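You operate a simulated robot arm through the tools that you are given. There is no shell and no other tool.

Carry out the task below with a simulated robot arm. There is one attempt and no reset: what you move stays moved.

JOB
Put three scoops of flour into the big tub.
Fine: Shut the flour lid again and put the scoop back.

It is judged by the outcome, as a careful person would: the job done as asked, and still so three seconds after it is handed in. It fails if anything else is knocked over, pushed out of place, dropped, spilled or broken. A push-on lid holds only when it is set on centred and level and pressed home; a screw cap is set on level and turned clockwise until tight.

ROBOT AND FRAMES
A 7-joint arm with a fingered hand, fixed in place. Base frame: the origin is on the floor under the middle of its stand, x ahead of it, y to its left, z up. Lengths are in m, angles in rad, forces in N, time in s.
With the tool pointing down near the work surface it reaches from about 0.32 to 0.74 m from the base axis. Its first joint turns from -2.897 to 2.897 rad. Payload 4 kg.
The tool frame sits at the grasp point between the pads (the TCP): z along the fingers, y along the line on which they close. The tips reach 0.026 m beyond it. The gripper opens to 0.132 m; its body begins 0.073 m behind the TCP. The gripper is a hand of 4 fingers: y runs from the thumb to the fingers, the wrist lies at [0, 0, -0.239] in the tool frame, and closing takes about 1.5 s.
Orientation is told as [roll, pitch, yaw] about the base's x, y, z axes, in that order, counted from this pose: with the fingers straight down and closing along the base's y, the tool's x points along the base's -x, its y along +y and its z along -z.

CONTROLS
- The arm moves only by the tool arm_command. Its argument "steps" is a list of rows, each a list of 2 entries, a list of its own where there are three numbers: the shift along the base's x, y, z in m, then the turn, a rotation vector about the base's x, y, z in rad. In form: [[[tx, ty, tz], [rx, ry, rz]], ...]. A call has 1 to 20 rows; each row shifts and turns the commanded pose from where the row before left it. "hand" is the gripper command, from -1 (shut) to 1 (fully open), values between in proportion, set as the call begins (left out, the last holds). Rows are played at 5 a second. More than 0.05 m and 0.15 rad between two rows, or a gripper value outside its range, and nothing of the call is played. A pose out of reach is approached as far as the arm can. The call stops where the force on the tool passes 50 N (or 10 N more than at its start, if that is more) or the arm is blocked; 0.2 s more then pass. Each finger travels about 0.072 m/s and halts on what it meets, pressing with about 21 N; the grip force reading is that of the motor and also rises with nothing between the fingers. The clock runs only during rows and for 0.2 s after the last one: add rows that do not move to give the fingers time. It gives the time, the measured TCP pose, the force on the tool (base axes), the opening and the grip force at its end, in the units of the frame above (readings bear some noise), with the torque about the TCP (base axes, N m) and any sound that the robot's microphone picked up.
- Cameras (640 x 400 px; columns grow to the right, rows downward): "scene" is fixed at [0.2207, -0.6501, 1.5709]; the picture's right is [0.93, -0.36, 0.00], its down [-0.14, -0.36, -0.92] and it looks along [0.33, 0.86, -0.38] (base axes); focal length 359 px, centre (320, 200). "wrist" rides on the gripper at [0.068, 0.002, -0.097] in the tool frame; the picture's right is [-0.03, 1.00, 0.00], its down [-0.82, -0.02, -0.58] and it looks along [-0.58, -0.02, 0.82] (tool axes); focal length 270 px, centre (320, 200).
- get_image(camera): a new picture of that camera. No time passes.
- raise_lower(by): slides the trunk up (or, below 0, down) by that many m; the arm rides with it, the base frame stays. It gives what a move gives, with no picture.
- curl_fingers(finger1, finger2, finger3, thumb_bend): sets how far each is bent, from 0 (flat) to 100 (curled in); at 30 the hand is open as for a grip, at 70 the pads meet at the TCP. One left out holds its place. A second passes; each finger stops where it meets its share of the squeeze, and holds until it gets a number again. A gripper value or a shape takes the hand back. It gives what a move gives, with no picture; readings hold the bend of each and the force on the fingers (four entries, about 0 where the hand has none), thumb and palm.
- hand_shape(shape): the hand has 4 fingers and takes this shape, open, in about a second: jaw (thumb against the fingers, like two jaws); tri (thumb and two fingers); tip (a fingertip pinch); poke (one finger out to press); point (the index stretched); flat (the hand flat); cup (the hand cupped); fist (a fist). The gripper value then closes the fingers along that shape, each until it touches; the sizes above hold for jaw. It gives what a move gives, with no picture.
- measure_at(camera, pixels): for up to 12 pixels [column, row] of the newest picture of that camera ("zoom" is the newest enlarged one), the place [x, y, z] in the base frame of the surface seen there, good to about 0.002 m. No time passes.
- enlarge(camera, box): a new picture of the part [left, top, right, bottom] of that camera's present view, enlarged. No time passes.
- sign_off(): hands the job in; it is judged then, once.

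Open the gripper and draw the arm clear of the work before you hand the job in, unless the task says otherwise.

The tools are called after "Call:" by a JSON object that holds its "api" and its "payload". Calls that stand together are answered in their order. arm_command: Moves the arm, as the interface text tells. Its arguments: {"type":"object","properties":{"steps":{"type":"array"},"hand":{"type":"number"}},"required":["steps"]} The other tools are called the same way: raise_lower (by) moves the trunk up or down; hand_shape (shape) gives the hand a shape; curl_fingers (finger1, finger2, finger3, thumb_bend) moves the fingers one by one; get_image (camera) takes a picture; measure_at (camera, pixels) gives the place of the surface under pixels of a picture; enlarge (camera, box) takes an enlarged picture of a part of a camera's view; sign_off () hands the job in.

At the start:

```text
clock: 0.0
ee_pos: [0.3434, 0.2222, 1.3526]
tool_rot: [0.001, -0.001, 0.0]
ft_force: [0.7, 0.1, 0.0]
torque: [-0.04, -0.02, 0.02]
width: 0.1318
gripper_force: 0.2
shape: jaw
bend: [30.0, 30.0, 30.0, 30.0]
finger forces: [0.0, 0.0, 0.0, 0.0, 0.0, 0.0]
trunk travel left (down, up): [-0.525, 0.065]
```

scene: 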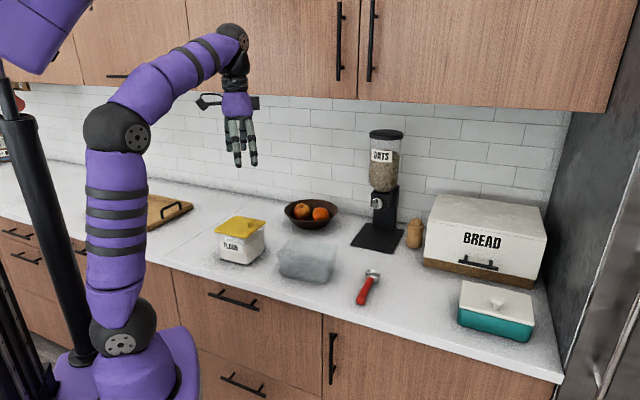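
wrist: 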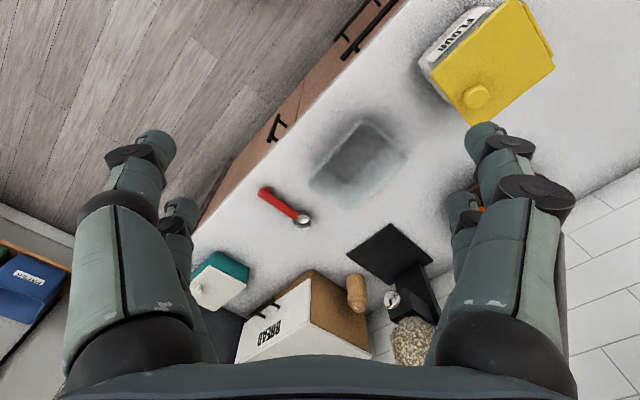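

The scene shows the yellow-lidded flour box near (240,240), a translucent tub near (307,258), a red-handled scoop near (368,287), and a teal/white box near (495,310). I'll enlarge the working area first.

Call:
{"api": "enlarge", "payload": {"camera": "scene", "box": [190, 190, 410, 328]}}

Call:
{"api": "enlarge", "payload": {"camera": "wrist", "box": [230, 90, 430, 250]}}

```text
2.90 times, centred on (300, 259) of scene
```

zoom: 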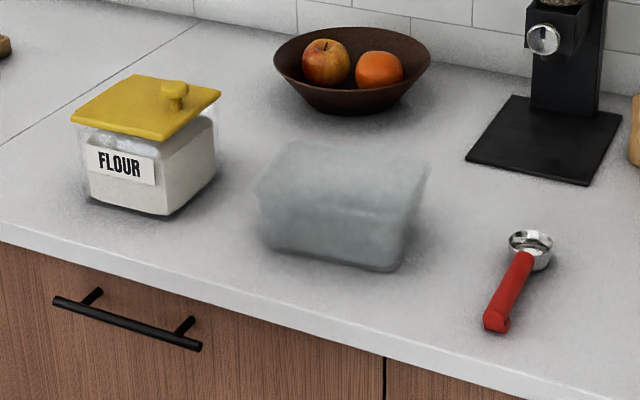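

```text
2.50 times, centred on (330, 170) of wrist
```

zoom: 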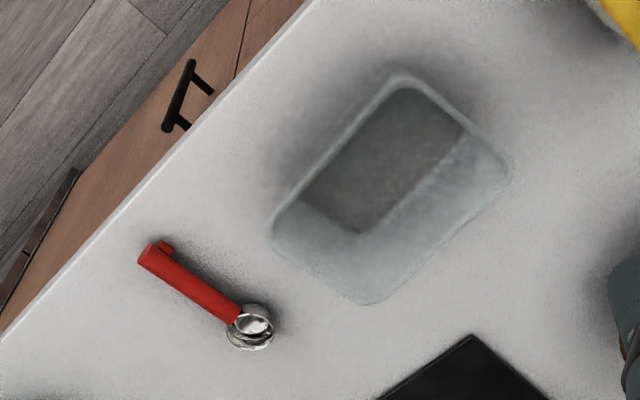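

The tub is open and empty, the scoop is a small metal cup with a red handle, and the flour box has a yellow lid with an off-centre knob. I'll measure key points in a scene enlargement.

Call:
{"api": "enlarge", "payload": {"camera": "scene", "box": [204, 205, 284, 275]}}

```text
5.71 times, centred on (244, 240) of scene
```

zoom: 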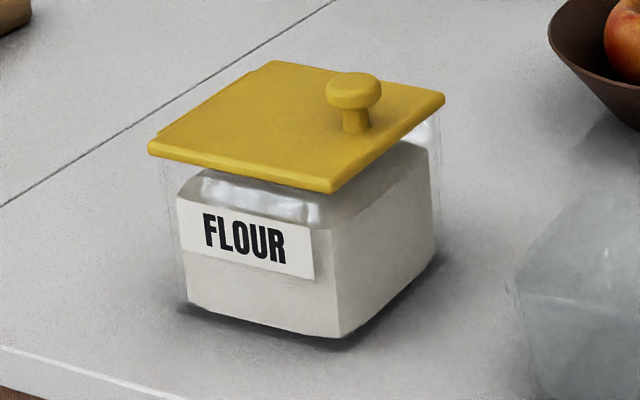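

The lid's knob sits at the zoom's (353,92), near the right edge, suggesting a hinge on the far left edge. I'll measure lid corners, the knob, and box points.

Call:
{"api": "measure_at", "payload": {"camera": "zoom", "pixels": [[153, 146], [274, 65], [440, 98], [330, 186], [352, 82], [353, 120], [250, 130], [340, 330], [188, 300], [432, 256], [270, 240], [390, 240]]}}

Call:
{"api": "get_image", "payload": {"camera": "wrist"}}

```text
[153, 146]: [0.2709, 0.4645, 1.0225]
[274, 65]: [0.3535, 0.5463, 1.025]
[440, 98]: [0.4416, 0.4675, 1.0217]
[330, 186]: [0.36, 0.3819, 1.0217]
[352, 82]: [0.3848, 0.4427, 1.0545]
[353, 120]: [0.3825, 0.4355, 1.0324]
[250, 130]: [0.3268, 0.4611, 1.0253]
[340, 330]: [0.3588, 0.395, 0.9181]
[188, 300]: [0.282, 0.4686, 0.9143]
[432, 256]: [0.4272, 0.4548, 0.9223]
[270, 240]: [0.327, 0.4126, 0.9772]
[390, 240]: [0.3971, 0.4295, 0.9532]
```

```text
taken
```

wrist: 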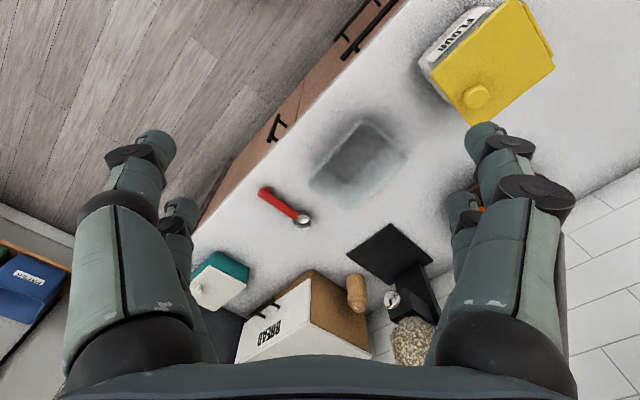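

The lid is a ~0.118 m square rotated ~45°, centre (0.356,0.465), with the knob at (0.385,0.440,1.055). I'll look closer in the wrist view for the hinge at around (540,40).

Call:
{"api": "enlarge", "payload": {"camera": "wrist", "box": [410, 0, 570, 130]}}

Call:
{"api": "get_image", "payload": {"camera": "scene"}}

```text
3.08 times, centred on (490, 65) of wrist
```

zoom: 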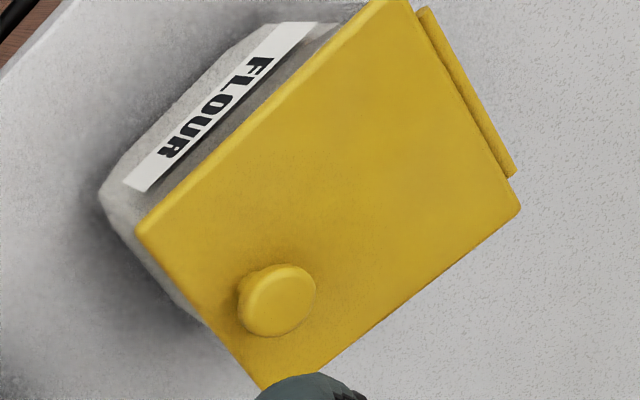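

```text
taken
```

scene: 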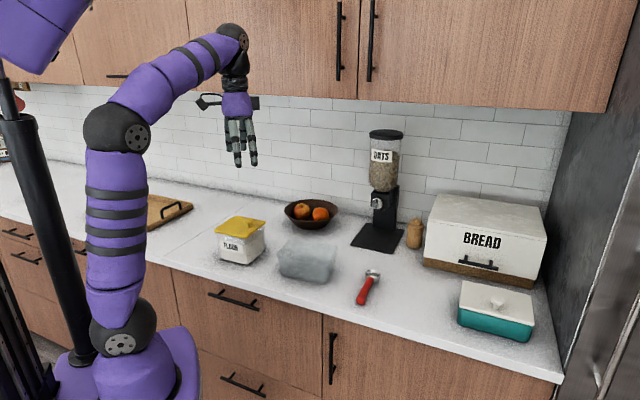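

The hinge strip lies along the lid edge away from the knob (edge A–B), so the lid lifts by its knob. Now I'll measure the tub and scoop in scene enlargements.

Call:
{"api": "enlarge", "payload": {"camera": "scene", "box": [345, 260, 395, 310]}}

Call:
{"api": "measure_at", "payload": {"camera": "scene", "pixels": [[290, 238], [338, 246], [329, 264], [278, 257], [282, 276], [327, 284], [170, 268], [322, 316], [556, 382], [250, 200], [375, 250], [413, 240]]}}

```text
8.00 times, centred on (370, 285) of scene
```

zoom: 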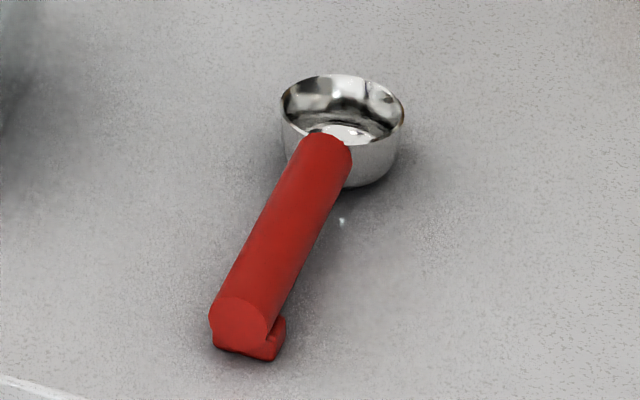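

```text
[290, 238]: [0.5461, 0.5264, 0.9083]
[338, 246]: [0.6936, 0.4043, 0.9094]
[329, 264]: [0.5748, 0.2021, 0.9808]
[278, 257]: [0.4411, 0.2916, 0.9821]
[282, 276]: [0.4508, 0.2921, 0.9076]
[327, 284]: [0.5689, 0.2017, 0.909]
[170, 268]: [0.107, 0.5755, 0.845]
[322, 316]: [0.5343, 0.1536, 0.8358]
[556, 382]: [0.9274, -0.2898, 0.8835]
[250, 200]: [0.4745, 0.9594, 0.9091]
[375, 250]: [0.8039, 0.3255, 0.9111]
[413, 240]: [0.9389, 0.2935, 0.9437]
```

The counter is at z≈0.909 and the tub rim is at about 0.982. Now I'll measure the scoop handle and cup in the zoom.

Call:
{"api": "measure_at", "payload": {"camera": "zoom", "pixels": [[240, 310], [290, 230], [325, 140], [343, 76], [284, 100], [402, 115], [350, 134], [365, 186], [240, 325], [278, 345], [235, 345], [340, 110]]}}

Call:
{"api": "enlarge", "payload": {"camera": "scene", "box": [265, 225, 350, 295]}}

```text
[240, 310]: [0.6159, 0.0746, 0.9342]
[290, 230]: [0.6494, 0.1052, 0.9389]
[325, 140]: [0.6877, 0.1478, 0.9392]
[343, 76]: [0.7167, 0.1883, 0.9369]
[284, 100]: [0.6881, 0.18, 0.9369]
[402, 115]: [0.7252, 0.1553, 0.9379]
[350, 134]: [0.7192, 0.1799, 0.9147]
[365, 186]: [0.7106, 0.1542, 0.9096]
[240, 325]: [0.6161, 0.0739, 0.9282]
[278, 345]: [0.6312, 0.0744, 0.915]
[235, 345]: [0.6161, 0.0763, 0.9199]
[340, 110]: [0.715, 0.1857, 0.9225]
```

```text
5.71 times, centred on (308, 260) of scene
```

zoom: 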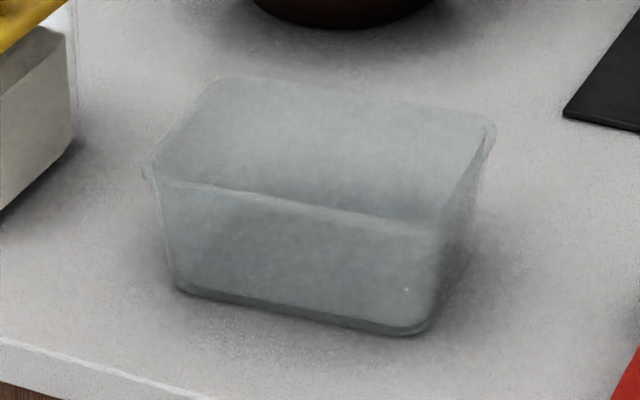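

Scoop: handle from (0.616,0.074) to (0.688,0.148), top z≈0.938, cup centre ≈(0.706,0.170), rim z≈0.938. Now the tub rim corners in the zoom.

Call:
{"api": "measure_at", "payload": {"camera": "zoom", "pixels": [[148, 175], [222, 80], [490, 128], [432, 225], [300, 200], [350, 98], [460, 180], [185, 125], [350, 150], [180, 288], [420, 330], [300, 170]]}}

Call:
{"api": "measure_at", "payload": {"camera": "wrist", "pixels": [[355, 125], [402, 155], [370, 203], [315, 185], [355, 160], [335, 150], [380, 140], [480, 95], [270, 193], [300, 220], [285, 208], [340, 195]]}}

```text
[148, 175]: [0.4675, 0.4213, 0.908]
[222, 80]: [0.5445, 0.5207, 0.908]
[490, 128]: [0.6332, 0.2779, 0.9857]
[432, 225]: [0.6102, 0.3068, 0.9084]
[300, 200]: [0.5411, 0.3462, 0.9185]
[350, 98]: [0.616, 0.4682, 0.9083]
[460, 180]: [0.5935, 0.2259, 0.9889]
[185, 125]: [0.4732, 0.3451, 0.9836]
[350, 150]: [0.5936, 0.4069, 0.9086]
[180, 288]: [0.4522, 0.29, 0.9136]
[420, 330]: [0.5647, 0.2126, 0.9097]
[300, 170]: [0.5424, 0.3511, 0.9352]
```

```text
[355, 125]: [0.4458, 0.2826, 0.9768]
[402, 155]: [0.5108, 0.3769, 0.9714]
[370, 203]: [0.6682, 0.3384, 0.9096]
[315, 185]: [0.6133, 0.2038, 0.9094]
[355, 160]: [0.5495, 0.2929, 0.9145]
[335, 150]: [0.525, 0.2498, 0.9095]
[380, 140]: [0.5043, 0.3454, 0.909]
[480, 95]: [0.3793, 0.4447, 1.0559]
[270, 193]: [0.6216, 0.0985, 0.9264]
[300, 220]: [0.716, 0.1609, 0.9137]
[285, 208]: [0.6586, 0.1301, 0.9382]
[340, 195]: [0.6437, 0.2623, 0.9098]
```

The tub rim is about z=0.984 with centre near (0.538,0.286), roughly 0.165×0.11 m. Before planning the grips I'll look at the hand itself in the scene near (240,110).

Call:
{"api": "enlarge", "payload": {"camera": "scene", "box": [190, 70, 290, 180]}}

Call:
{"api": "enlarge", "payload": {"camera": "wrist", "box": [60, 100, 600, 400]}}

```text
3.64 times, centred on (240, 125) of scene
```

zoom: 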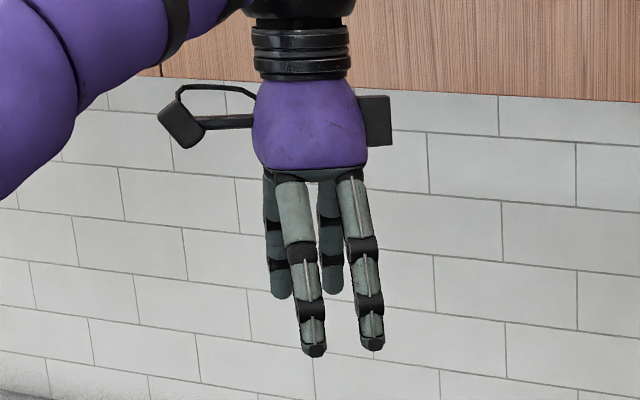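

```text
1.19 times, centred on (330, 250) of wrist
```

zoom: 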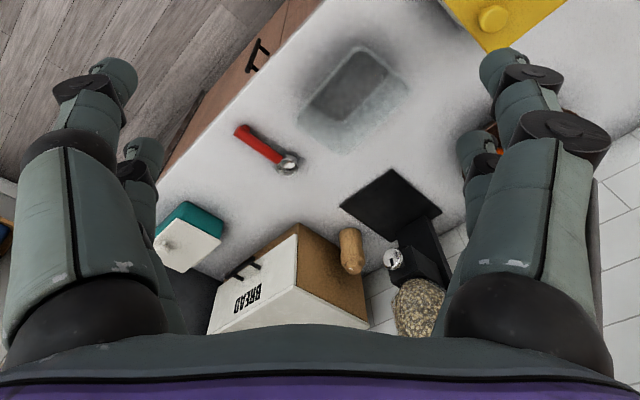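

The hand has two pairs of fingers facing each other, so a narrow knob could slip through the gap in "jaw". I'll try the "tip" shape in the air and look at it.

Call:
{"api": "hand_shape", "payload": {"shape": "tip"}}

Call:
{"api": "get_image", "payload": {"camera": "wrist"}}

Call:
{"api": "enlarge", "payload": {"camera": "scene", "box": [190, 70, 290, 180]}}

```text
clock: 0.9
ee_pos: [0.3438, 0.2212, 1.3529]
tool_rot: [0.0, 0.0, 0.001]
ft_force: [0.0, 0.2, -0.1]
torque: [0.02, 0.0, -0.03]
width: 0.1321
gripper_force: 0.1
shape: tip
bend: [30.0, 30.0, 30.0, 30.0]
finger forces: [0.1, 0.1, 0.0, 0.0, 0.0, 0.0]
trunk travel left (down, up): [-0.525, 0.065]
```

```text
taken
```

wrist: 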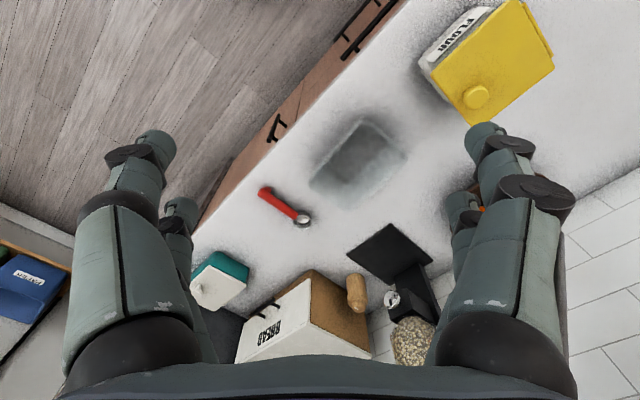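

```text
3.64 times, centred on (240, 125) of scene
```

zoom: 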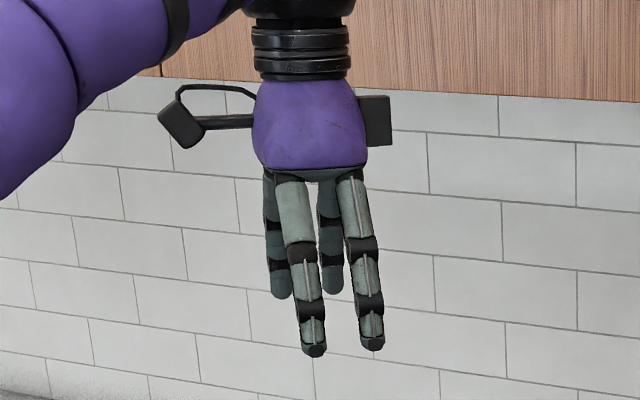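

Open, "tip" looks the same as jaw; I'll close it in the air with non-moving rows to see how the fingers meet.

Call:
{"api": "arm_command", "payload": {"steps": [[[0, 0, 0], [0, 0, 0]], [[0, 0, 0], [0, 0, 0]], [[0, 0, 0], [0, 0, 0]], [[0, 0, 0], [0, 0, 0]], [[0, 0, 0], [0, 0, 0]], [[0, 0, 0], [0, 0, 0]], [[0, 0, 0], [0, 0, 0]], [[0, 0, 0], [0, 0, 0]]], "hand": -1}}

Call:
{"api": "get_image", "payload": {"camera": "wrist"}}

Call:
{"api": "enlarge", "payload": {"camera": "scene", "box": [190, 70, 290, 180]}}

```text
clock: 2.7
ee_pos: [0.3432, 0.2208, 1.3541]
tool_rot: [0.001, 0.001, 0.001]
ft_force: [0.0, -0.6, 0.2]
torque: [0.02, -0.02, 0.03]
width: 0.0
gripper_force: 21.1
shape: tip
bend: [62.0, 63.0, 63.0, 70.0]
finger forces: [0.0, 0.0, 0.1, 0.0, 0.0, 0.0]
trunk travel left (down, up): [-0.525, 0.065]
```

```text
taken
```

wrist: 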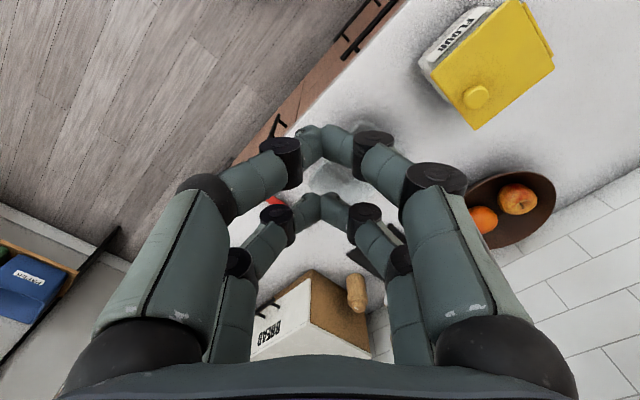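

```text
3.64 times, centred on (240, 125) of scene
```

zoom: 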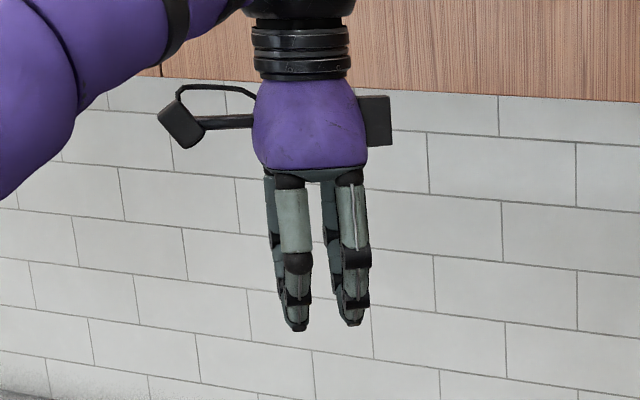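

Closing shows two opposed finger pairs, meeting near (325,130) and (322,197) in the wrist view. I'll measure those contact points to learn the pair spacing.

Call:
{"api": "measure_at", "payload": {"camera": "wrist", "pixels": [[308, 140], [335, 140], [325, 132], [310, 205], [335, 205], [322, 197], [278, 165], [372, 145], [268, 235], [365, 220], [255, 185], [385, 170]]}}

```text
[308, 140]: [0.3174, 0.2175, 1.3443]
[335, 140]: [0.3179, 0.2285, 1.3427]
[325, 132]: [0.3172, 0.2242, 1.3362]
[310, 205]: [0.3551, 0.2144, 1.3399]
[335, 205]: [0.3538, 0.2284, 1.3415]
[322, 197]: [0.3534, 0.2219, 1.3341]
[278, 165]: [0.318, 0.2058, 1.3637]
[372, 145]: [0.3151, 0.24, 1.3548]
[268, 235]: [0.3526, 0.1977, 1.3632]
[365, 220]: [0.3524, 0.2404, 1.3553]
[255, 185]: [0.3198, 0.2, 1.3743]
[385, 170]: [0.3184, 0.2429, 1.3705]
```

Pairs sit about ±0.018 m either side of the TCP along tool x, leaving a ~0.018 m gap, so a ~0.032 m knob head will be caged by all four fingers. I'll return to jaw and open, then go above the knob with the closing axis along the hinge (yaw −0.77).

Call:
{"api": "hand_shape", "payload": {"shape": "jaw"}}

Call:
{"api": "arm_command", "payload": {"steps": [[[0.005, 0.0275, -0.016], [0, 0, -0.096]], [[0.005, 0.0275, -0.016], [0, 0, -0.096]], [[0.005, 0.0275, -0.016], [0, 0, -0.096]], [[0.005, 0.0275, -0.016], [0, 0, -0.096]], [[0.005, 0.0275, -0.016], [0, 0, -0.096]], [[0.005, 0.0275, -0.016], [0, 0, -0.096]], [[0.005, 0.0275, -0.016], [0, 0, -0.096]], [[0.005, 0.0275, -0.016], [0, 0, -0.096]], [[0, 0, 0], [0, 0, 0]]], "hand": 1}}

Call:
{"api": "get_image", "payload": {"camera": "wrist"}}

Call:
{"api": "get_image", "payload": {"camera": "scene"}}

```text
clock: 3.6
ee_pos: [0.3427, 0.2226, 1.3528]
tool_rot: [0.002, 0.002, -0.002]
ft_force: [-0.4, -0.4, 0.0]
torque: [0.0, 0.01, -0.06]
width: 0.132
gripper_force: 0.1
shape: jaw
bend: [30.0, 30.0, 30.0, 30.0]
finger forces: [0.0, 0.0, 0.0, 0.0, 0.0, 0.0]
trunk travel left (down, up): [-0.525, 0.065]
```

```text
clock: 5.6
ee_pos: [0.3846, 0.4431, 1.2239]
tool_rot: [0.002, -0.001, -0.771]
ft_force: [-0.2, -0.5, -0.6]
torque: [0.0, -0.03, -0.03]
width: 0.1319
gripper_force: 0.0
shape: jaw
bend: [30.0, 30.0, 30.0, 30.0]
finger forces: [0.1, 0.0, 0.0, 0.1, 0.1, 0.0]
trunk travel left (down, up): [-0.525, 0.065]
```

```text
taken
```

wrist: 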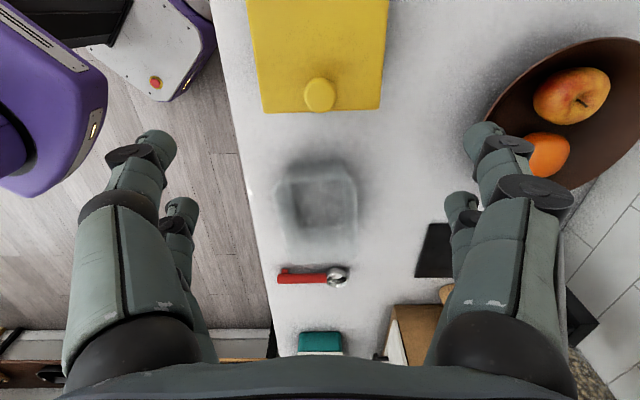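

```text
taken
```

scene: 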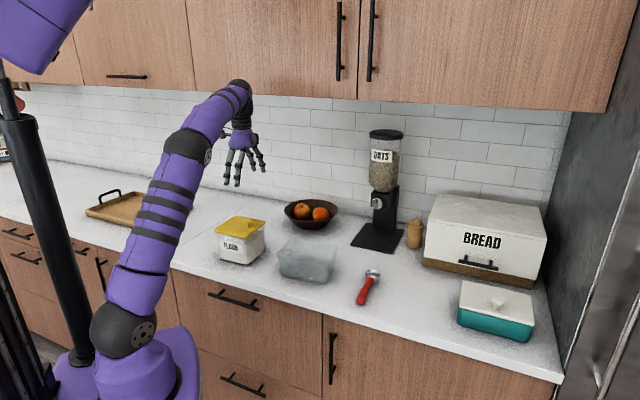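

The hand is aligned; the knob shows at (319,94) in the wrist view. I'll measure the knob and lid edges from here.

Call:
{"api": "measure_at", "payload": {"camera": "wrist", "pixels": [[319, 92], [308, 92], [331, 92], [319, 80], [319, 106], [264, 112], [380, 110], [252, 20], [386, 20], [320, 60]]}}

Call:
{"api": "enlarge", "payload": {"camera": "wrist", "box": [230, 0, 410, 130]}}

```text
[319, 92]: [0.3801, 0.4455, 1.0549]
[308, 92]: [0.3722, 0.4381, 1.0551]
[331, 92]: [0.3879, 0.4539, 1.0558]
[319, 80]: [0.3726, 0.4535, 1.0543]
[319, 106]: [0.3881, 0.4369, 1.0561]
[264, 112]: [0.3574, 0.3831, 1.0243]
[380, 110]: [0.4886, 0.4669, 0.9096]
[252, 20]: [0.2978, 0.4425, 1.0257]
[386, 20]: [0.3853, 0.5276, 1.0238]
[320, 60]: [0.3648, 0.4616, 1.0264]
```

```text
3.08 times, centred on (320, 65) of wrist
```

zoom: 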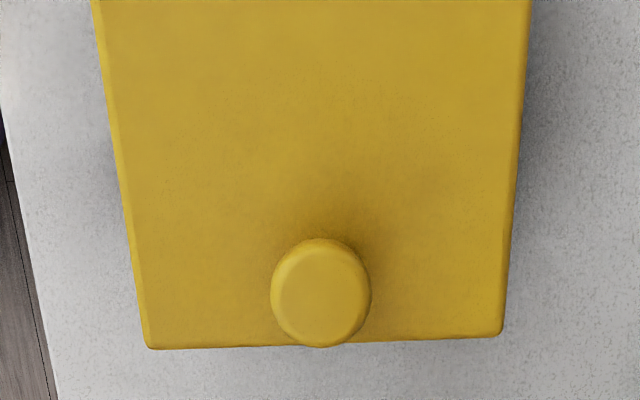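

Knob head centre is (0.3803,0.4453), top z=1.055, about 0.031 m across; lid top at 1.025. I'll descend so the fingertips stop about 4 mm above the lid (TCP z≈1.056).

Call:
{"api": "arm_command", "payload": {"steps": [[[-0.0043, 0.0022, -0.042], [0, 0, 0]], [[0, 0, -0.042], [0, 0, 0]], [[0, 0, -0.042], [0, 0, 0]], [[0, 0, -0.025], [0, 0, 0]], [[0, 0, -0.017], [0, 0, 0]], [[0, 0, 0], [0, 0, 0]]], "hand": 1}}

Call:
{"api": "get_image", "payload": {"camera": "wrist"}}

Call:
{"api": "enlarge", "payload": {"camera": "scene", "box": [190, 170, 310, 280]}}

```text
clock: 7.0
ee_pos: [0.3775, 0.4449, 1.0558]
tool_rot: [0.0, 0.0, -0.768]
ft_force: [0.2, -0.1, -1.0]
torque: [0.02, -0.01, 0.04]
width: 0.1322
gripper_force: 0.1
shape: jaw
bend: [30.0, 30.0, 30.0, 30.0]
finger forces: [0.1, 0.0, 0.1, 0.0, 0.0, 0.1]
trunk travel left (down, up): [-0.525, 0.065]
```

```text
taken
```

wrist: 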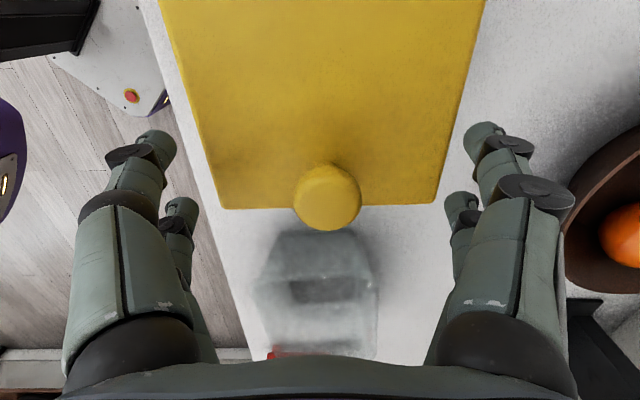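

```text
3.64 times, centred on (250, 225) of scene
```

zoom: 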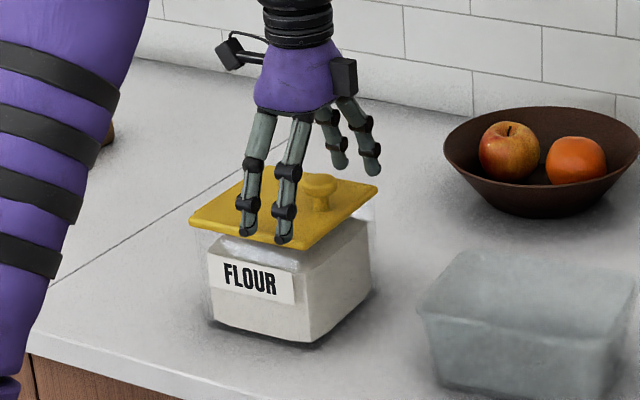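

The knob centre appears at (327,197) against the expected TCP pixel (320,199), i.e. 3 mm toward +tool y. I'll correct by (0.002,0.002) and close.

Call:
{"api": "arm_command", "payload": {"steps": [[[0.002, 0.002, 0], [0, 0, 0]], [[0, 0, 0], [0, 0, 0]]], "hand": 1}}

Call:
{"api": "arm_command", "payload": {"steps": [[[0, 0, 0], [0, 0, 0]], [[0, 0, 0], [0, 0, 0]], [[0, 0, 0], [0, 0, 0]], [[0, 0, 0], [0, 0, 0]], [[0, 0, 0], [0, 0, 0]], [[0, 0, 0], [0, 0, 0]], [[0, 0, 0], [0, 0, 0]], [[0, 0, 0], [0, 0, 0]]], "hand": -1}}

Call:
{"api": "get_image", "payload": {"camera": "wrist"}}

Call:
{"api": "enlarge", "payload": {"camera": "scene", "box": [190, 170, 310, 280]}}

```text
clock: 7.6
ee_pos: [0.3819, 0.4457, 1.056]
tool_rot: [-0.001, -0.001, -0.768]
ft_force: [-0.7, -0.3, 1.0]
torque: [0.04, -0.02, 0.02]
width: 0.1318
gripper_force: 0.2
shape: jaw
bend: [30.0, 30.0, 30.0, 30.0]
finger forces: [0.0, 0.0, 0.1, 0.0, 0.1, 0.1]
trunk travel left (down, up): [-0.525, 0.065]
```

```text
clock: 9.4
ee_pos: [0.3815, 0.4459, 1.0578]
tool_rot: [0.002, 0.001, -0.771]
ft_force: [3.6, -0.5, 6.3]
torque: [0.43, 0.38, -0.01]
width: 0.0001
gripper_force: 20.6
shape: jaw
bend: [64.0, 71.0, 71.0, 70.0]
finger forces: [0.1, 16.1, 15.7, 0.0, 0.1, 0.1]
trunk travel left (down, up): [-0.525, 0.065]
```

```text
taken
```

wrist: 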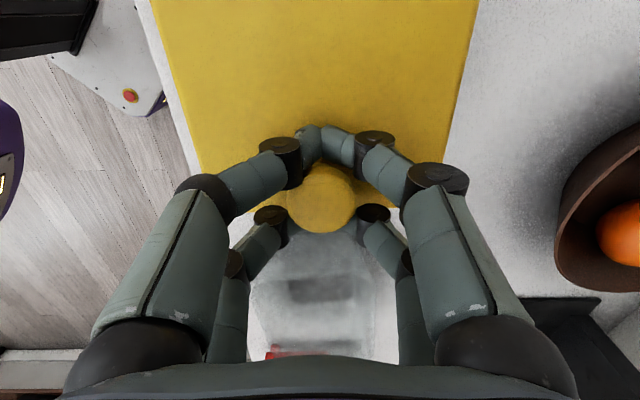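

```text
3.64 times, centred on (250, 225) of scene
```

zoom: 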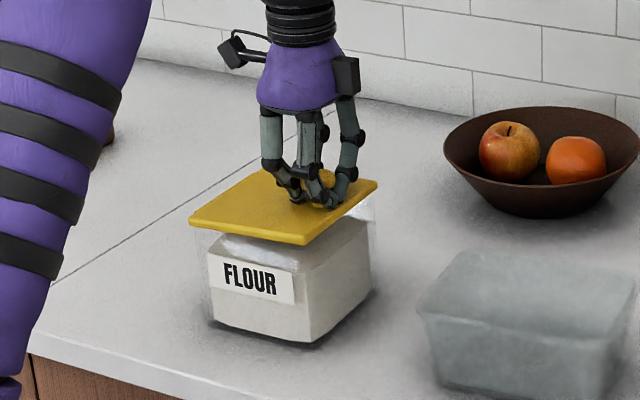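

The fingers are caged under the knob's head around the stem (fingers 2 and 3 read ~16 N). Now I'll swing the lid up along its hinge arc (hinge ≈(0.308,0.509,1.02)), tilting the hand with it, first 0.3 rad.

Call:
{"api": "arm_command", "payload": {"steps": [[[-0.0029, 0.0028, 0.0096], [-0.0695, -0.0719, 0]], [[-0.0036, 0.0035, 0.0092], [-0.0695, -0.0719, 0]], [[-0.0042, 0.0041, 0.0086], [-0.0695, -0.0719, 0]], [[0, 0, 0], [0, 0, 0]]]}}

Call:
{"api": "get_image", "payload": {"camera": "wrist"}}

Call:
{"api": "enlarge", "payload": {"camera": "scene", "box": [190, 150, 330, 280]}}

```text
clock: 10.4
ee_pos: [0.3695, 0.4553, 1.0846]
tool_rot: [0.002, -0.302, -0.771]
ft_force: [3.6, 4.6, 8.1]
torque: [0.62, 0.38, 0.01]
width: 0.0
gripper_force: 20.9
shape: jaw
bend: [64.0, 71.0, 71.0, 70.0]
finger forces: [0.0, 17.4, 16.5, 0.0, 0.0, 0.0]
trunk travel left (down, up): [-0.525, 0.065]
```

```text
taken
```

wrist: 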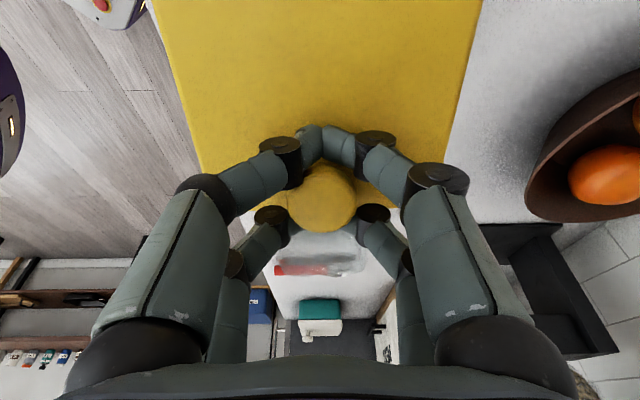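

```text
3.08 times, centred on (260, 215) of scene
```

zoom: 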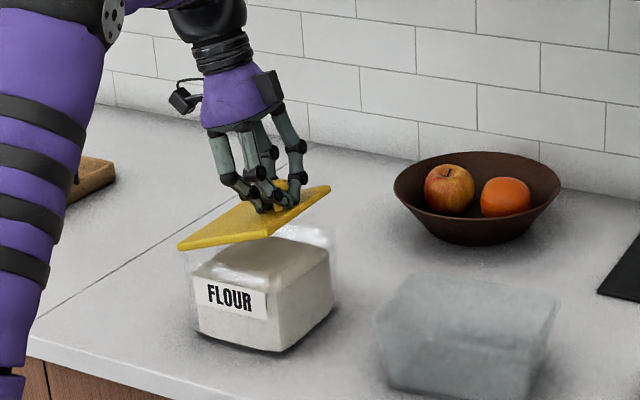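

The lid swings on its hinge cleanly with the hand (pitch −0.30, forces under 10 N). I continue the arc to about 0.8 rad.

Call:
{"api": "arm_command", "payload": {"steps": [[[-0.0048, 0.0047, 0.008], [-0.0695, -0.0719, 0]], [[-0.0055, 0.0053, 0.0072], [-0.0695, -0.0719, 0]], [[-0.0058, 0.0056, 0.0064], [-0.0695, -0.0719, 0]], [[-0.0063, 0.0061, 0.0056], [-0.0695, -0.0719, 0]], [[-0.0067, 0.0065, 0.0048], [-0.0695, -0.0719, 0]], [[0, 0, 0], [0, 0, 0]]]}}

Call:
{"api": "get_image", "payload": {"camera": "wrist"}}

Call:
{"api": "enlarge", "payload": {"camera": "scene", "box": [150, 110, 330, 280]}}

```text
clock: 11.8
ee_pos: [0.3406, 0.4829, 1.1174]
tool_rot: [0.004, -0.801, -0.772]
ft_force: [-4.0, -1.1, 15.8]
torque: [0.5, 0.7, -0.11]
width: 0.0001
gripper_force: 20.9
shape: jaw
bend: [65.0, 71.0, 71.0, 70.0]
finger forces: [0.0, 20.8, 20.4, 0.0, 0.0, 0.0]
trunk travel left (down, up): [-0.525, 0.065]
```

```text
taken
```

wrist: 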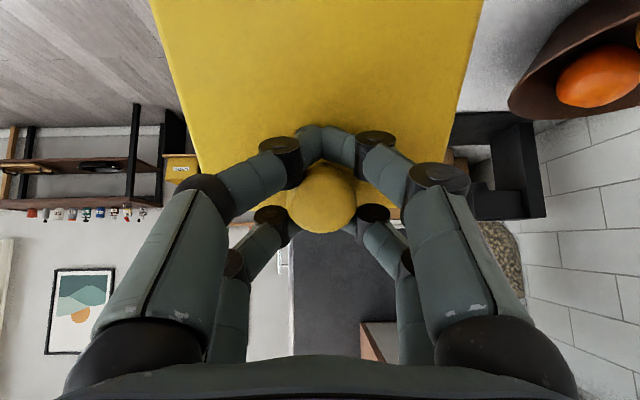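

```text
2.35 times, centred on (240, 195) of scene
```

zoom: 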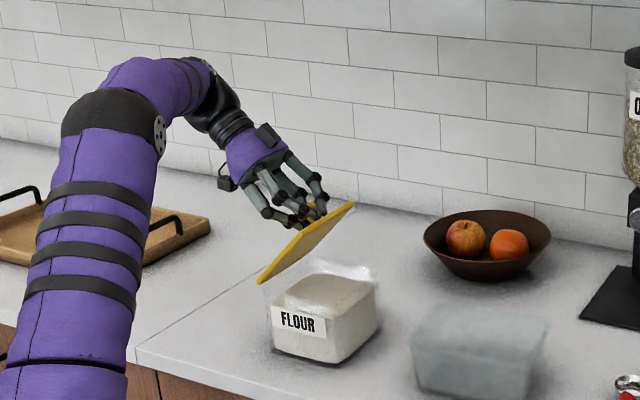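

The lid is at about 46° and the upward 16 N suggests my arc is slightly tight, so I add a few mm of height. I continue to about 1.2 rad.

Call:
{"api": "arm_command", "payload": {"steps": [[[-0.007, 0.0068, 0.0055], [-0.0695, -0.0719, 0]], [[-0.0073, 0.007, 0.0038], [-0.0695, -0.0719, 0]], [[-0.0073, 0.0071, 0.002], [-0.0695, -0.0719, 0]], [[-0.0075, 0.0072, 0.0007], [-0.0695, -0.0719, 0]], [[0, 0, 0], [0, 0, 0]]]}}

Call:
{"api": "enlarge", "payload": {"camera": "scene", "box": [150, 110, 330, 280]}}

```text
clock: 13.0
ee_pos: [0.3108, 0.5143, 1.1288]
tool_rot: [0.003, -1.202, -0.77]
ft_force: [-7.2, 1.5, 5.8]
torque: [0.38, 0.57, -0.12]
width: 0.0001
gripper_force: 20.9
shape: jaw
bend: [65.0, 71.0, 71.0, 70.0]
finger forces: [0.0, 17.0, 17.4, 0.0, 0.0, 0.2]
trunk travel left (down, up): [-0.525, 0.065]
```

```text
2.35 times, centred on (240, 195) of scene
```

zoom: 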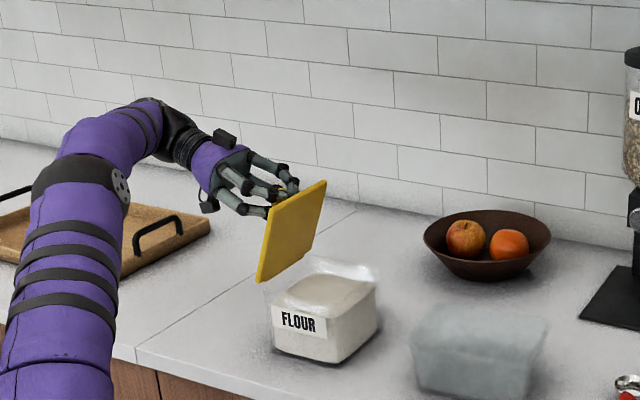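

The lid is near 70° and tracking well. I continue along the arc to about 1.6 rad, watching the force for a hinge stop.

Call:
{"api": "arm_command", "payload": {"steps": [[[-0.0075, 0.0073, -0.0003], [-0.0695, -0.0719, 0]], [[-0.0074, 0.0072, -0.0014], [-0.0695, -0.0719, 0]], [[-0.0073, 0.0071, -0.0024], [-0.0695, -0.0719, 0]], [[-0.0071, 0.0069, -0.0034], [-0.0695, -0.0719, 0]], [[0, 0, 0], [0, 0, 0]]]}}

Call:
{"api": "enlarge", "payload": {"camera": "scene", "box": [150, 110, 330, 280]}}

```text
clock: 13.6
ee_pos: [0.2954, 0.5254, 1.1253]
tool_rot: [-0.065, -1.35, -0.693]
ft_force: [-4.5, 5.2, 16.4]
torque: [0.2, 0.28, -0.17]
width: 0.0001
gripper_force: 20.8
shape: jaw
bend: [65.0, 72.0, 72.0, 70.0]
finger forces: [0.0, 36.7, 26.8, 0.0, 0.1, 0.0]
trunk travel left (down, up): [-0.525, 0.065]
stopped in row 2: the force on the tool passed its limit at 86 N (the readings are from after the stop); the commanded pose is now the measured one
```

```text
2.35 times, centred on (240, 195) of scene
```

zoom: 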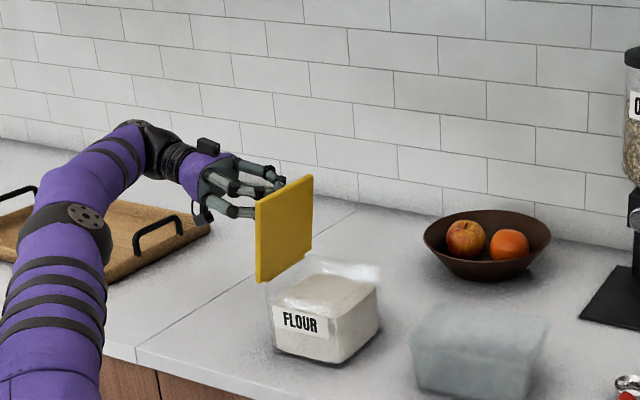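

The call stopped at a force spike near 1.36 rad, with the hand's yaw deviating slightly. I'll look at the full scene and the wrist view to see what is in contact.

Call:
{"api": "get_image", "payload": {"camera": "scene"}}

Call:
{"api": "get_image", "payload": {"camera": "wrist"}}

Call:
{"api": "enlarge", "payload": {"camera": "scene", "box": [200, 150, 280, 270]}}

```text
taken
```

scene: 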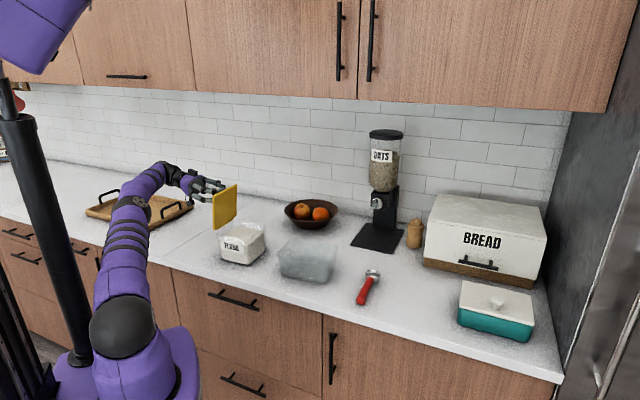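

```text
taken
```

wrist: 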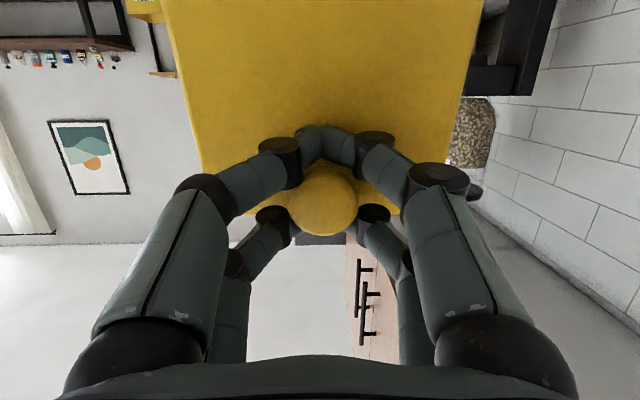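

```text
3.33 times, centred on (240, 210) of scene
```

zoom: 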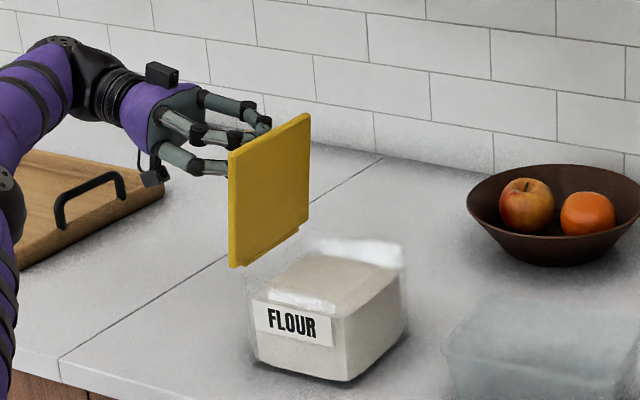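

The lid is nearly vertical and still on its hinge line. I'll measure points on its inner face and the box top to find its actual angle.

Call:
{"api": "measure_at", "payload": {"camera": "zoom", "pixels": [[238, 165], [238, 255], [300, 130], [300, 215], [270, 190], [270, 240], [262, 288], [330, 258], [385, 280], [320, 380], [330, 280], [300, 270]]}}

```text
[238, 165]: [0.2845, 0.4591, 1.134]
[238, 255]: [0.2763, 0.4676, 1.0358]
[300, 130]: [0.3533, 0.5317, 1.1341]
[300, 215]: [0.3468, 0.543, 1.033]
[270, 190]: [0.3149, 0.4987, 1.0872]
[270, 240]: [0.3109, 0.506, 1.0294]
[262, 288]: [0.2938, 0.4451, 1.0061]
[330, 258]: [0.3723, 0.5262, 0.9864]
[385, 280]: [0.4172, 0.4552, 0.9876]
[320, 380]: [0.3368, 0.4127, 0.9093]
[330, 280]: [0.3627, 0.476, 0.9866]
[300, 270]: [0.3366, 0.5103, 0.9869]
```

The lid leans only to about 83° (inner face from (0.276,0.468,1.036) to (0.285,0.459,1.134)); flour surface is at z≈0.987. I'll nudge 3 mm toward opening without tilting to see which way force builds.

Call:
{"api": "arm_command", "payload": {"steps": [[[0, 0, 0], [0, 0, 0]]]}}

Call:
{"api": "arm_command", "payload": {"steps": [[[-0.0022, 0.0021, 0], [0, 0, 0]], [[0, 0, 0], [0, 0, 0]]]}}

```text
clock: 14.0
ee_pos: [0.2958, 0.526, 1.1259]
tool_rot: [-0.065, -1.351, -0.693]
ft_force: [-2.9, 5.8, 26.2]
torque: [0.08, 0.11, -0.05]
width: 0.0
gripper_force: 20.8
shape: jaw
bend: [65.0, 72.0, 72.0, 70.0]
finger forces: [0.1, 38.6, 27.3, 0.0, 0.0, 0.0]
trunk travel left (down, up): [-0.525, 0.065]
```

```text
clock: 14.6
ee_pos: [0.2933, 0.5274, 1.1268]
tool_rot: [-0.066, -1.352, -0.689]
ft_force: [3.4, 3.3, 29.8]
torque: [-0.37, -0.42, 0.04]
width: 0.0
gripper_force: 21.0
shape: jaw
bend: [64.0, 73.0, 72.0, 70.0]
finger forces: [0.0, 45.5, 32.3, 0.1, 0.0, 0.0]
trunk travel left (down, up): [-0.525, 0.065]
```

Mostly +z force (30 N), so the arc is too low rather than blocked by a stop. I raise 4 mm to relieve it.

Call:
{"api": "arm_command", "payload": {"steps": [[[0, 0, 0.002], [0, 0, 0]], [[0, 0, 0.002], [0, 0, 0]], [[0, 0, 0], [0, 0, 0]]]}}

Call:
{"api": "enlarge", "payload": {"camera": "scene", "box": [200, 150, 280, 270]}}

```text
clock: 15.4
ee_pos: [0.2926, 0.528, 1.1271]
tool_rot: [-0.098, -1.346, -0.662]
ft_force: [-1.6, -0.7, 9.0]
torque: [0.0, -0.13, -0.1]
width: 0.0
gripper_force: 20.7
shape: jaw
bend: [64.0, 73.0, 72.0, 70.0]
finger forces: [0.1, 40.4, 32.9, 0.0, 0.0, 0.1]
trunk travel left (down, up): [-0.525, 0.065]
```

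```text
3.33 times, centred on (240, 210) of scene
```

zoom: 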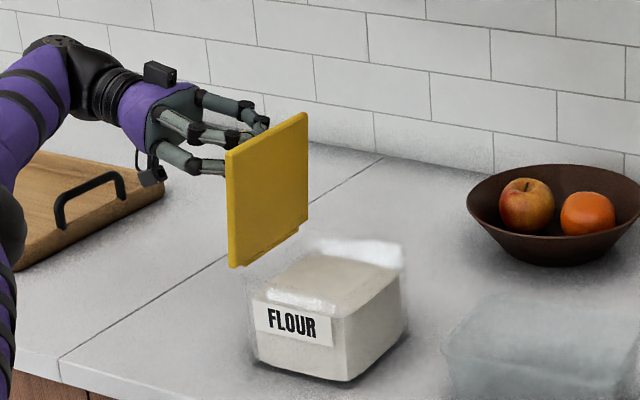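

The arm can't tilt any further here (measured z didn't follow, pitch stuck at −1.35), so the stall is an arm limit. I'll loosen the fingers slightly, still caging the knob, to see whether the lid holds by hinge friction.

Call:
{"api": "arm_command", "payload": {"steps": [[[0, 0, 0], [0, 0, 0]], [[0, 0, 0], [0, 0, 0]], [[0, 0, 0], [0, 0, 0]]], "hand": -0.75}}

Call:
{"api": "get_image", "payload": {"camera": "wrist"}}

Call:
{"api": "enlarge", "payload": {"camera": "scene", "box": [200, 150, 280, 270]}}

```text
clock: 16.2
ee_pos: [0.2939, 0.5292, 1.1257]
tool_rot: [-0.094, -1.347, -0.664]
ft_force: [-0.6, -0.1, 0.4]
torque: [-0.01, 0.0, 0.01]
width: 0.016
gripper_force: 0.2
shape: jaw
bend: [72.0, 72.0, 72.0, 70.0]
finger forces: [0.0, 0.0, 0.0, 0.0, 0.0, 0.1]
trunk travel left (down, up): [-0.525, 0.065]
```

```text
taken
```

wrist: 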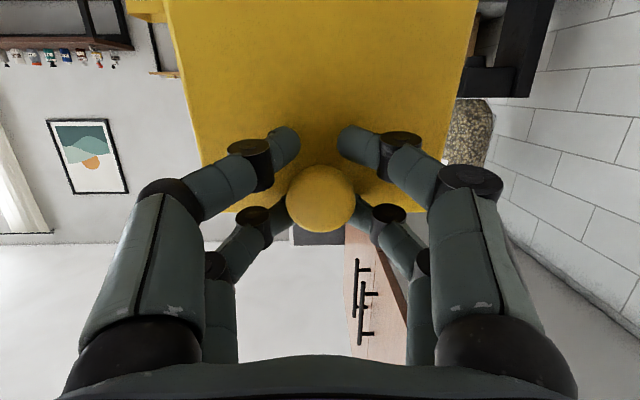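

```text
3.33 times, centred on (240, 210) of scene
```

zoom: 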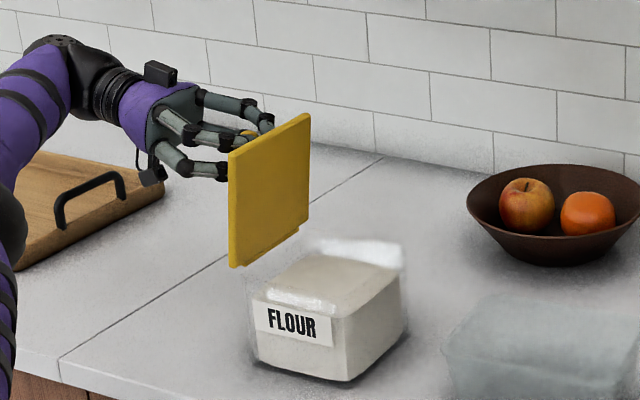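

All finger forces read 0 with the fingers clear of the stem, and the lid hardly moved, so the hinge seems to hold by friction. I'll open a bit more and compare.

Call:
{"api": "arm_command", "payload": {"steps": [[[0, 0, 0], [0, 0, 0]], [[0, 0, 0], [0, 0, 0]], [[0, 0, 0], [0, 0, 0]], [[0, 0, 0], [0, 0, 0]]], "hand": -0.6}}

Call:
{"api": "get_image", "payload": {"camera": "wrist"}}

Call:
{"api": "enlarge", "payload": {"camera": "scene", "box": [200, 150, 280, 270]}}

Call:
{"api": "measure_at", "payload": {"camera": "zoom", "pixels": [[238, 165], [238, 255], [300, 130], [300, 215]]}}

```text
clock: 17.2
ee_pos: [0.2934, 0.5283, 1.127]
tool_rot: [-0.09, -1.348, -0.669]
ft_force: [0.1, -0.1, 0.5]
torque: [0.0, -0.01, 0.02]
width: 0.026
gripper_force: 0.1
shape: jaw
bend: [73.0, 73.0, 73.0, 70.0]
finger forces: [0.0, 0.0, 0.1, 0.0, 0.0, 0.0]
trunk travel left (down, up): [-0.525, 0.065]
```

```text
taken
```

wrist: 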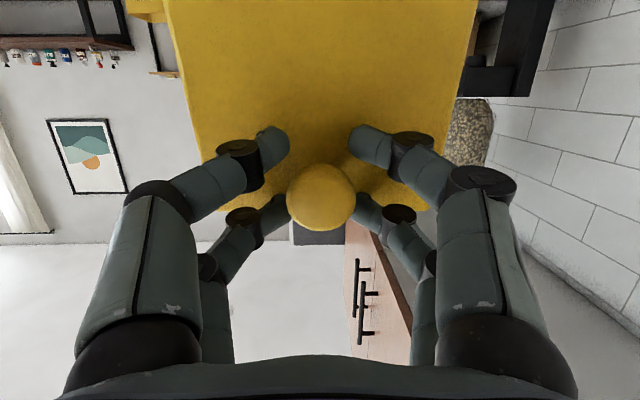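

```text
3.33 times, centred on (240, 210) of scene
```

zoom: 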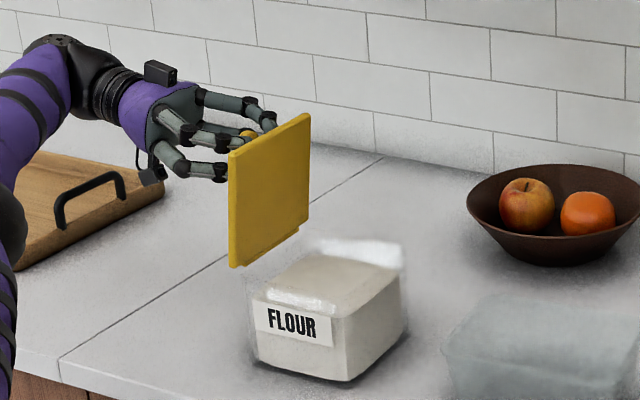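

```text
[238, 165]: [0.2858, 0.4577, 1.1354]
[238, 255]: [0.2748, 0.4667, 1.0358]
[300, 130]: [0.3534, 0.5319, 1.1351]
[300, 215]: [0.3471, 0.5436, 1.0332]
```

The lid holds by itself at about 83°. I'll open fully, back off slightly and rise away above it, un-tilting the hand as I go.

Call:
{"api": "arm_command", "payload": {"steps": [[[0, 0, 0], [0, 0, 0]], [[0, 0, 0], [0, 0, 0]], [[0, 0, 0], [0, 0, 0]], [[0, 0, 0], [0, 0, 0]], [[0, 0, 0], [0, 0, 0]], [[0, 0, 0], [0, 0, 0]]], "hand": 1}}

Call:
{"api": "arm_command", "payload": {"steps": [[[-0.007, 0.007, 0.01], [0, 0, 0]], [[-0.003, 0.003, 0.025], [0, 0, 0]], [[0, 0, 0.03], [0, 0, 0]], [[0, 0, 0.03], [0.07, 0.072, 0]], [[0, 0, 0.03], [0.07, 0.072, 0]], [[0, 0, 0.03], [0.07, 0.072, 0]], [[0, 0, 0], [0, 0, 0]]]}}

Call:
{"api": "get_image", "payload": {"camera": "scene"}}

Call:
{"api": "get_image", "payload": {"camera": "wrist"}}

```text
clock: 18.6
ee_pos: [0.2945, 0.5269, 1.1262]
tool_rot: [-0.088, -1.347, -0.668]
ft_force: [0.1, 0.6, 0.3]
torque: [-0.02, 0.0, 0.01]
width: 0.132
gripper_force: 0.0
shape: jaw
bend: [30.0, 30.0, 29.0, 30.0]
finger forces: [0.0, 0.3, 0.4, 0.1, 0.0, 0.1]
trunk travel left (down, up): [-0.525, 0.065]
```

```text
clock: 20.2
ee_pos: [0.2695, 0.4861, 1.226]
tool_rot: [0.003, -1.113, -0.789]
ft_force: [0.2, -1.2, -0.3]
torque: [0.05, 0.03, 0.05]
width: 0.1318
gripper_force: 0.0
shape: jaw
bend: [30.0, 30.0, 30.0, 30.0]
finger forces: [0.0, 0.1, 0.0, 0.0, 0.1, 0.0]
out of reach, approached as far as the arm can: row 1, 2, 3, 4, 5, 6
trunk travel left (down, up): [-0.525, 0.065]
```

```text
taken
```

scene: 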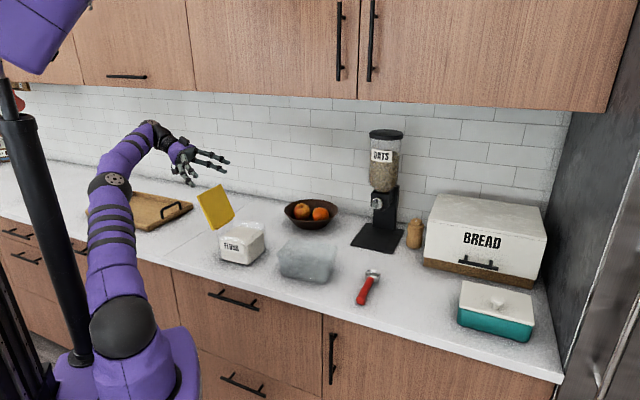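

```text
taken
```

wrist: 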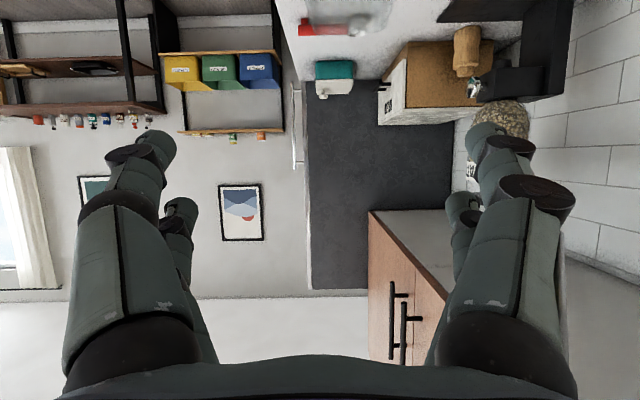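

The lid now looks leaned back past vertical near (215,207), and the hand is clear. I'll zoom in and measure.

Call:
{"api": "enlarge", "payload": {"camera": "scene", "box": [180, 150, 280, 275]}}

```text
3.20 times, centred on (230, 212) of scene
```

zoom: 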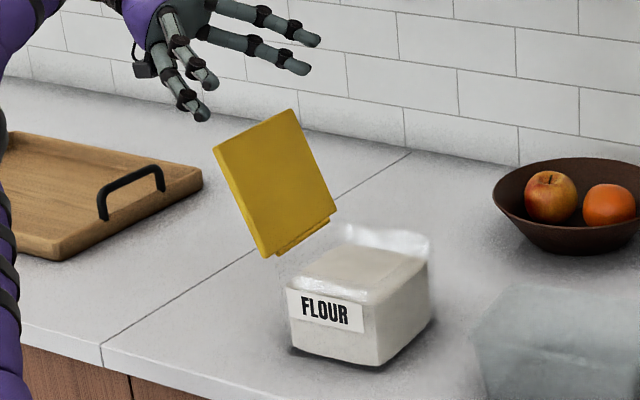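

The lid now leans back well past vertical. I'll measure the lid, flour surface and box rim for planning and to confirm the box hasn't shifted.

Call:
{"api": "measure_at", "payload": {"camera": "zoom", "pixels": [[225, 150], [265, 245], [290, 120], [330, 205], [300, 290], [350, 262], [400, 272], [375, 355], [350, 232], [425, 245], [340, 280], [372, 300]]}}

```text
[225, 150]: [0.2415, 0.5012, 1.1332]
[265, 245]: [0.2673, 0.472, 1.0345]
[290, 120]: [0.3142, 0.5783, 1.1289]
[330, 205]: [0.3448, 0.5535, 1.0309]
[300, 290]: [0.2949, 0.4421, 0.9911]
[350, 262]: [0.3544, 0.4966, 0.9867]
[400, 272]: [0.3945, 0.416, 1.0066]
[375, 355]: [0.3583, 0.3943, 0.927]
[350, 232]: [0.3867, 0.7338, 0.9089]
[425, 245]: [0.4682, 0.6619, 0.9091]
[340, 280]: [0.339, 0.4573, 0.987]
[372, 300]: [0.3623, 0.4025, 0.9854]
```

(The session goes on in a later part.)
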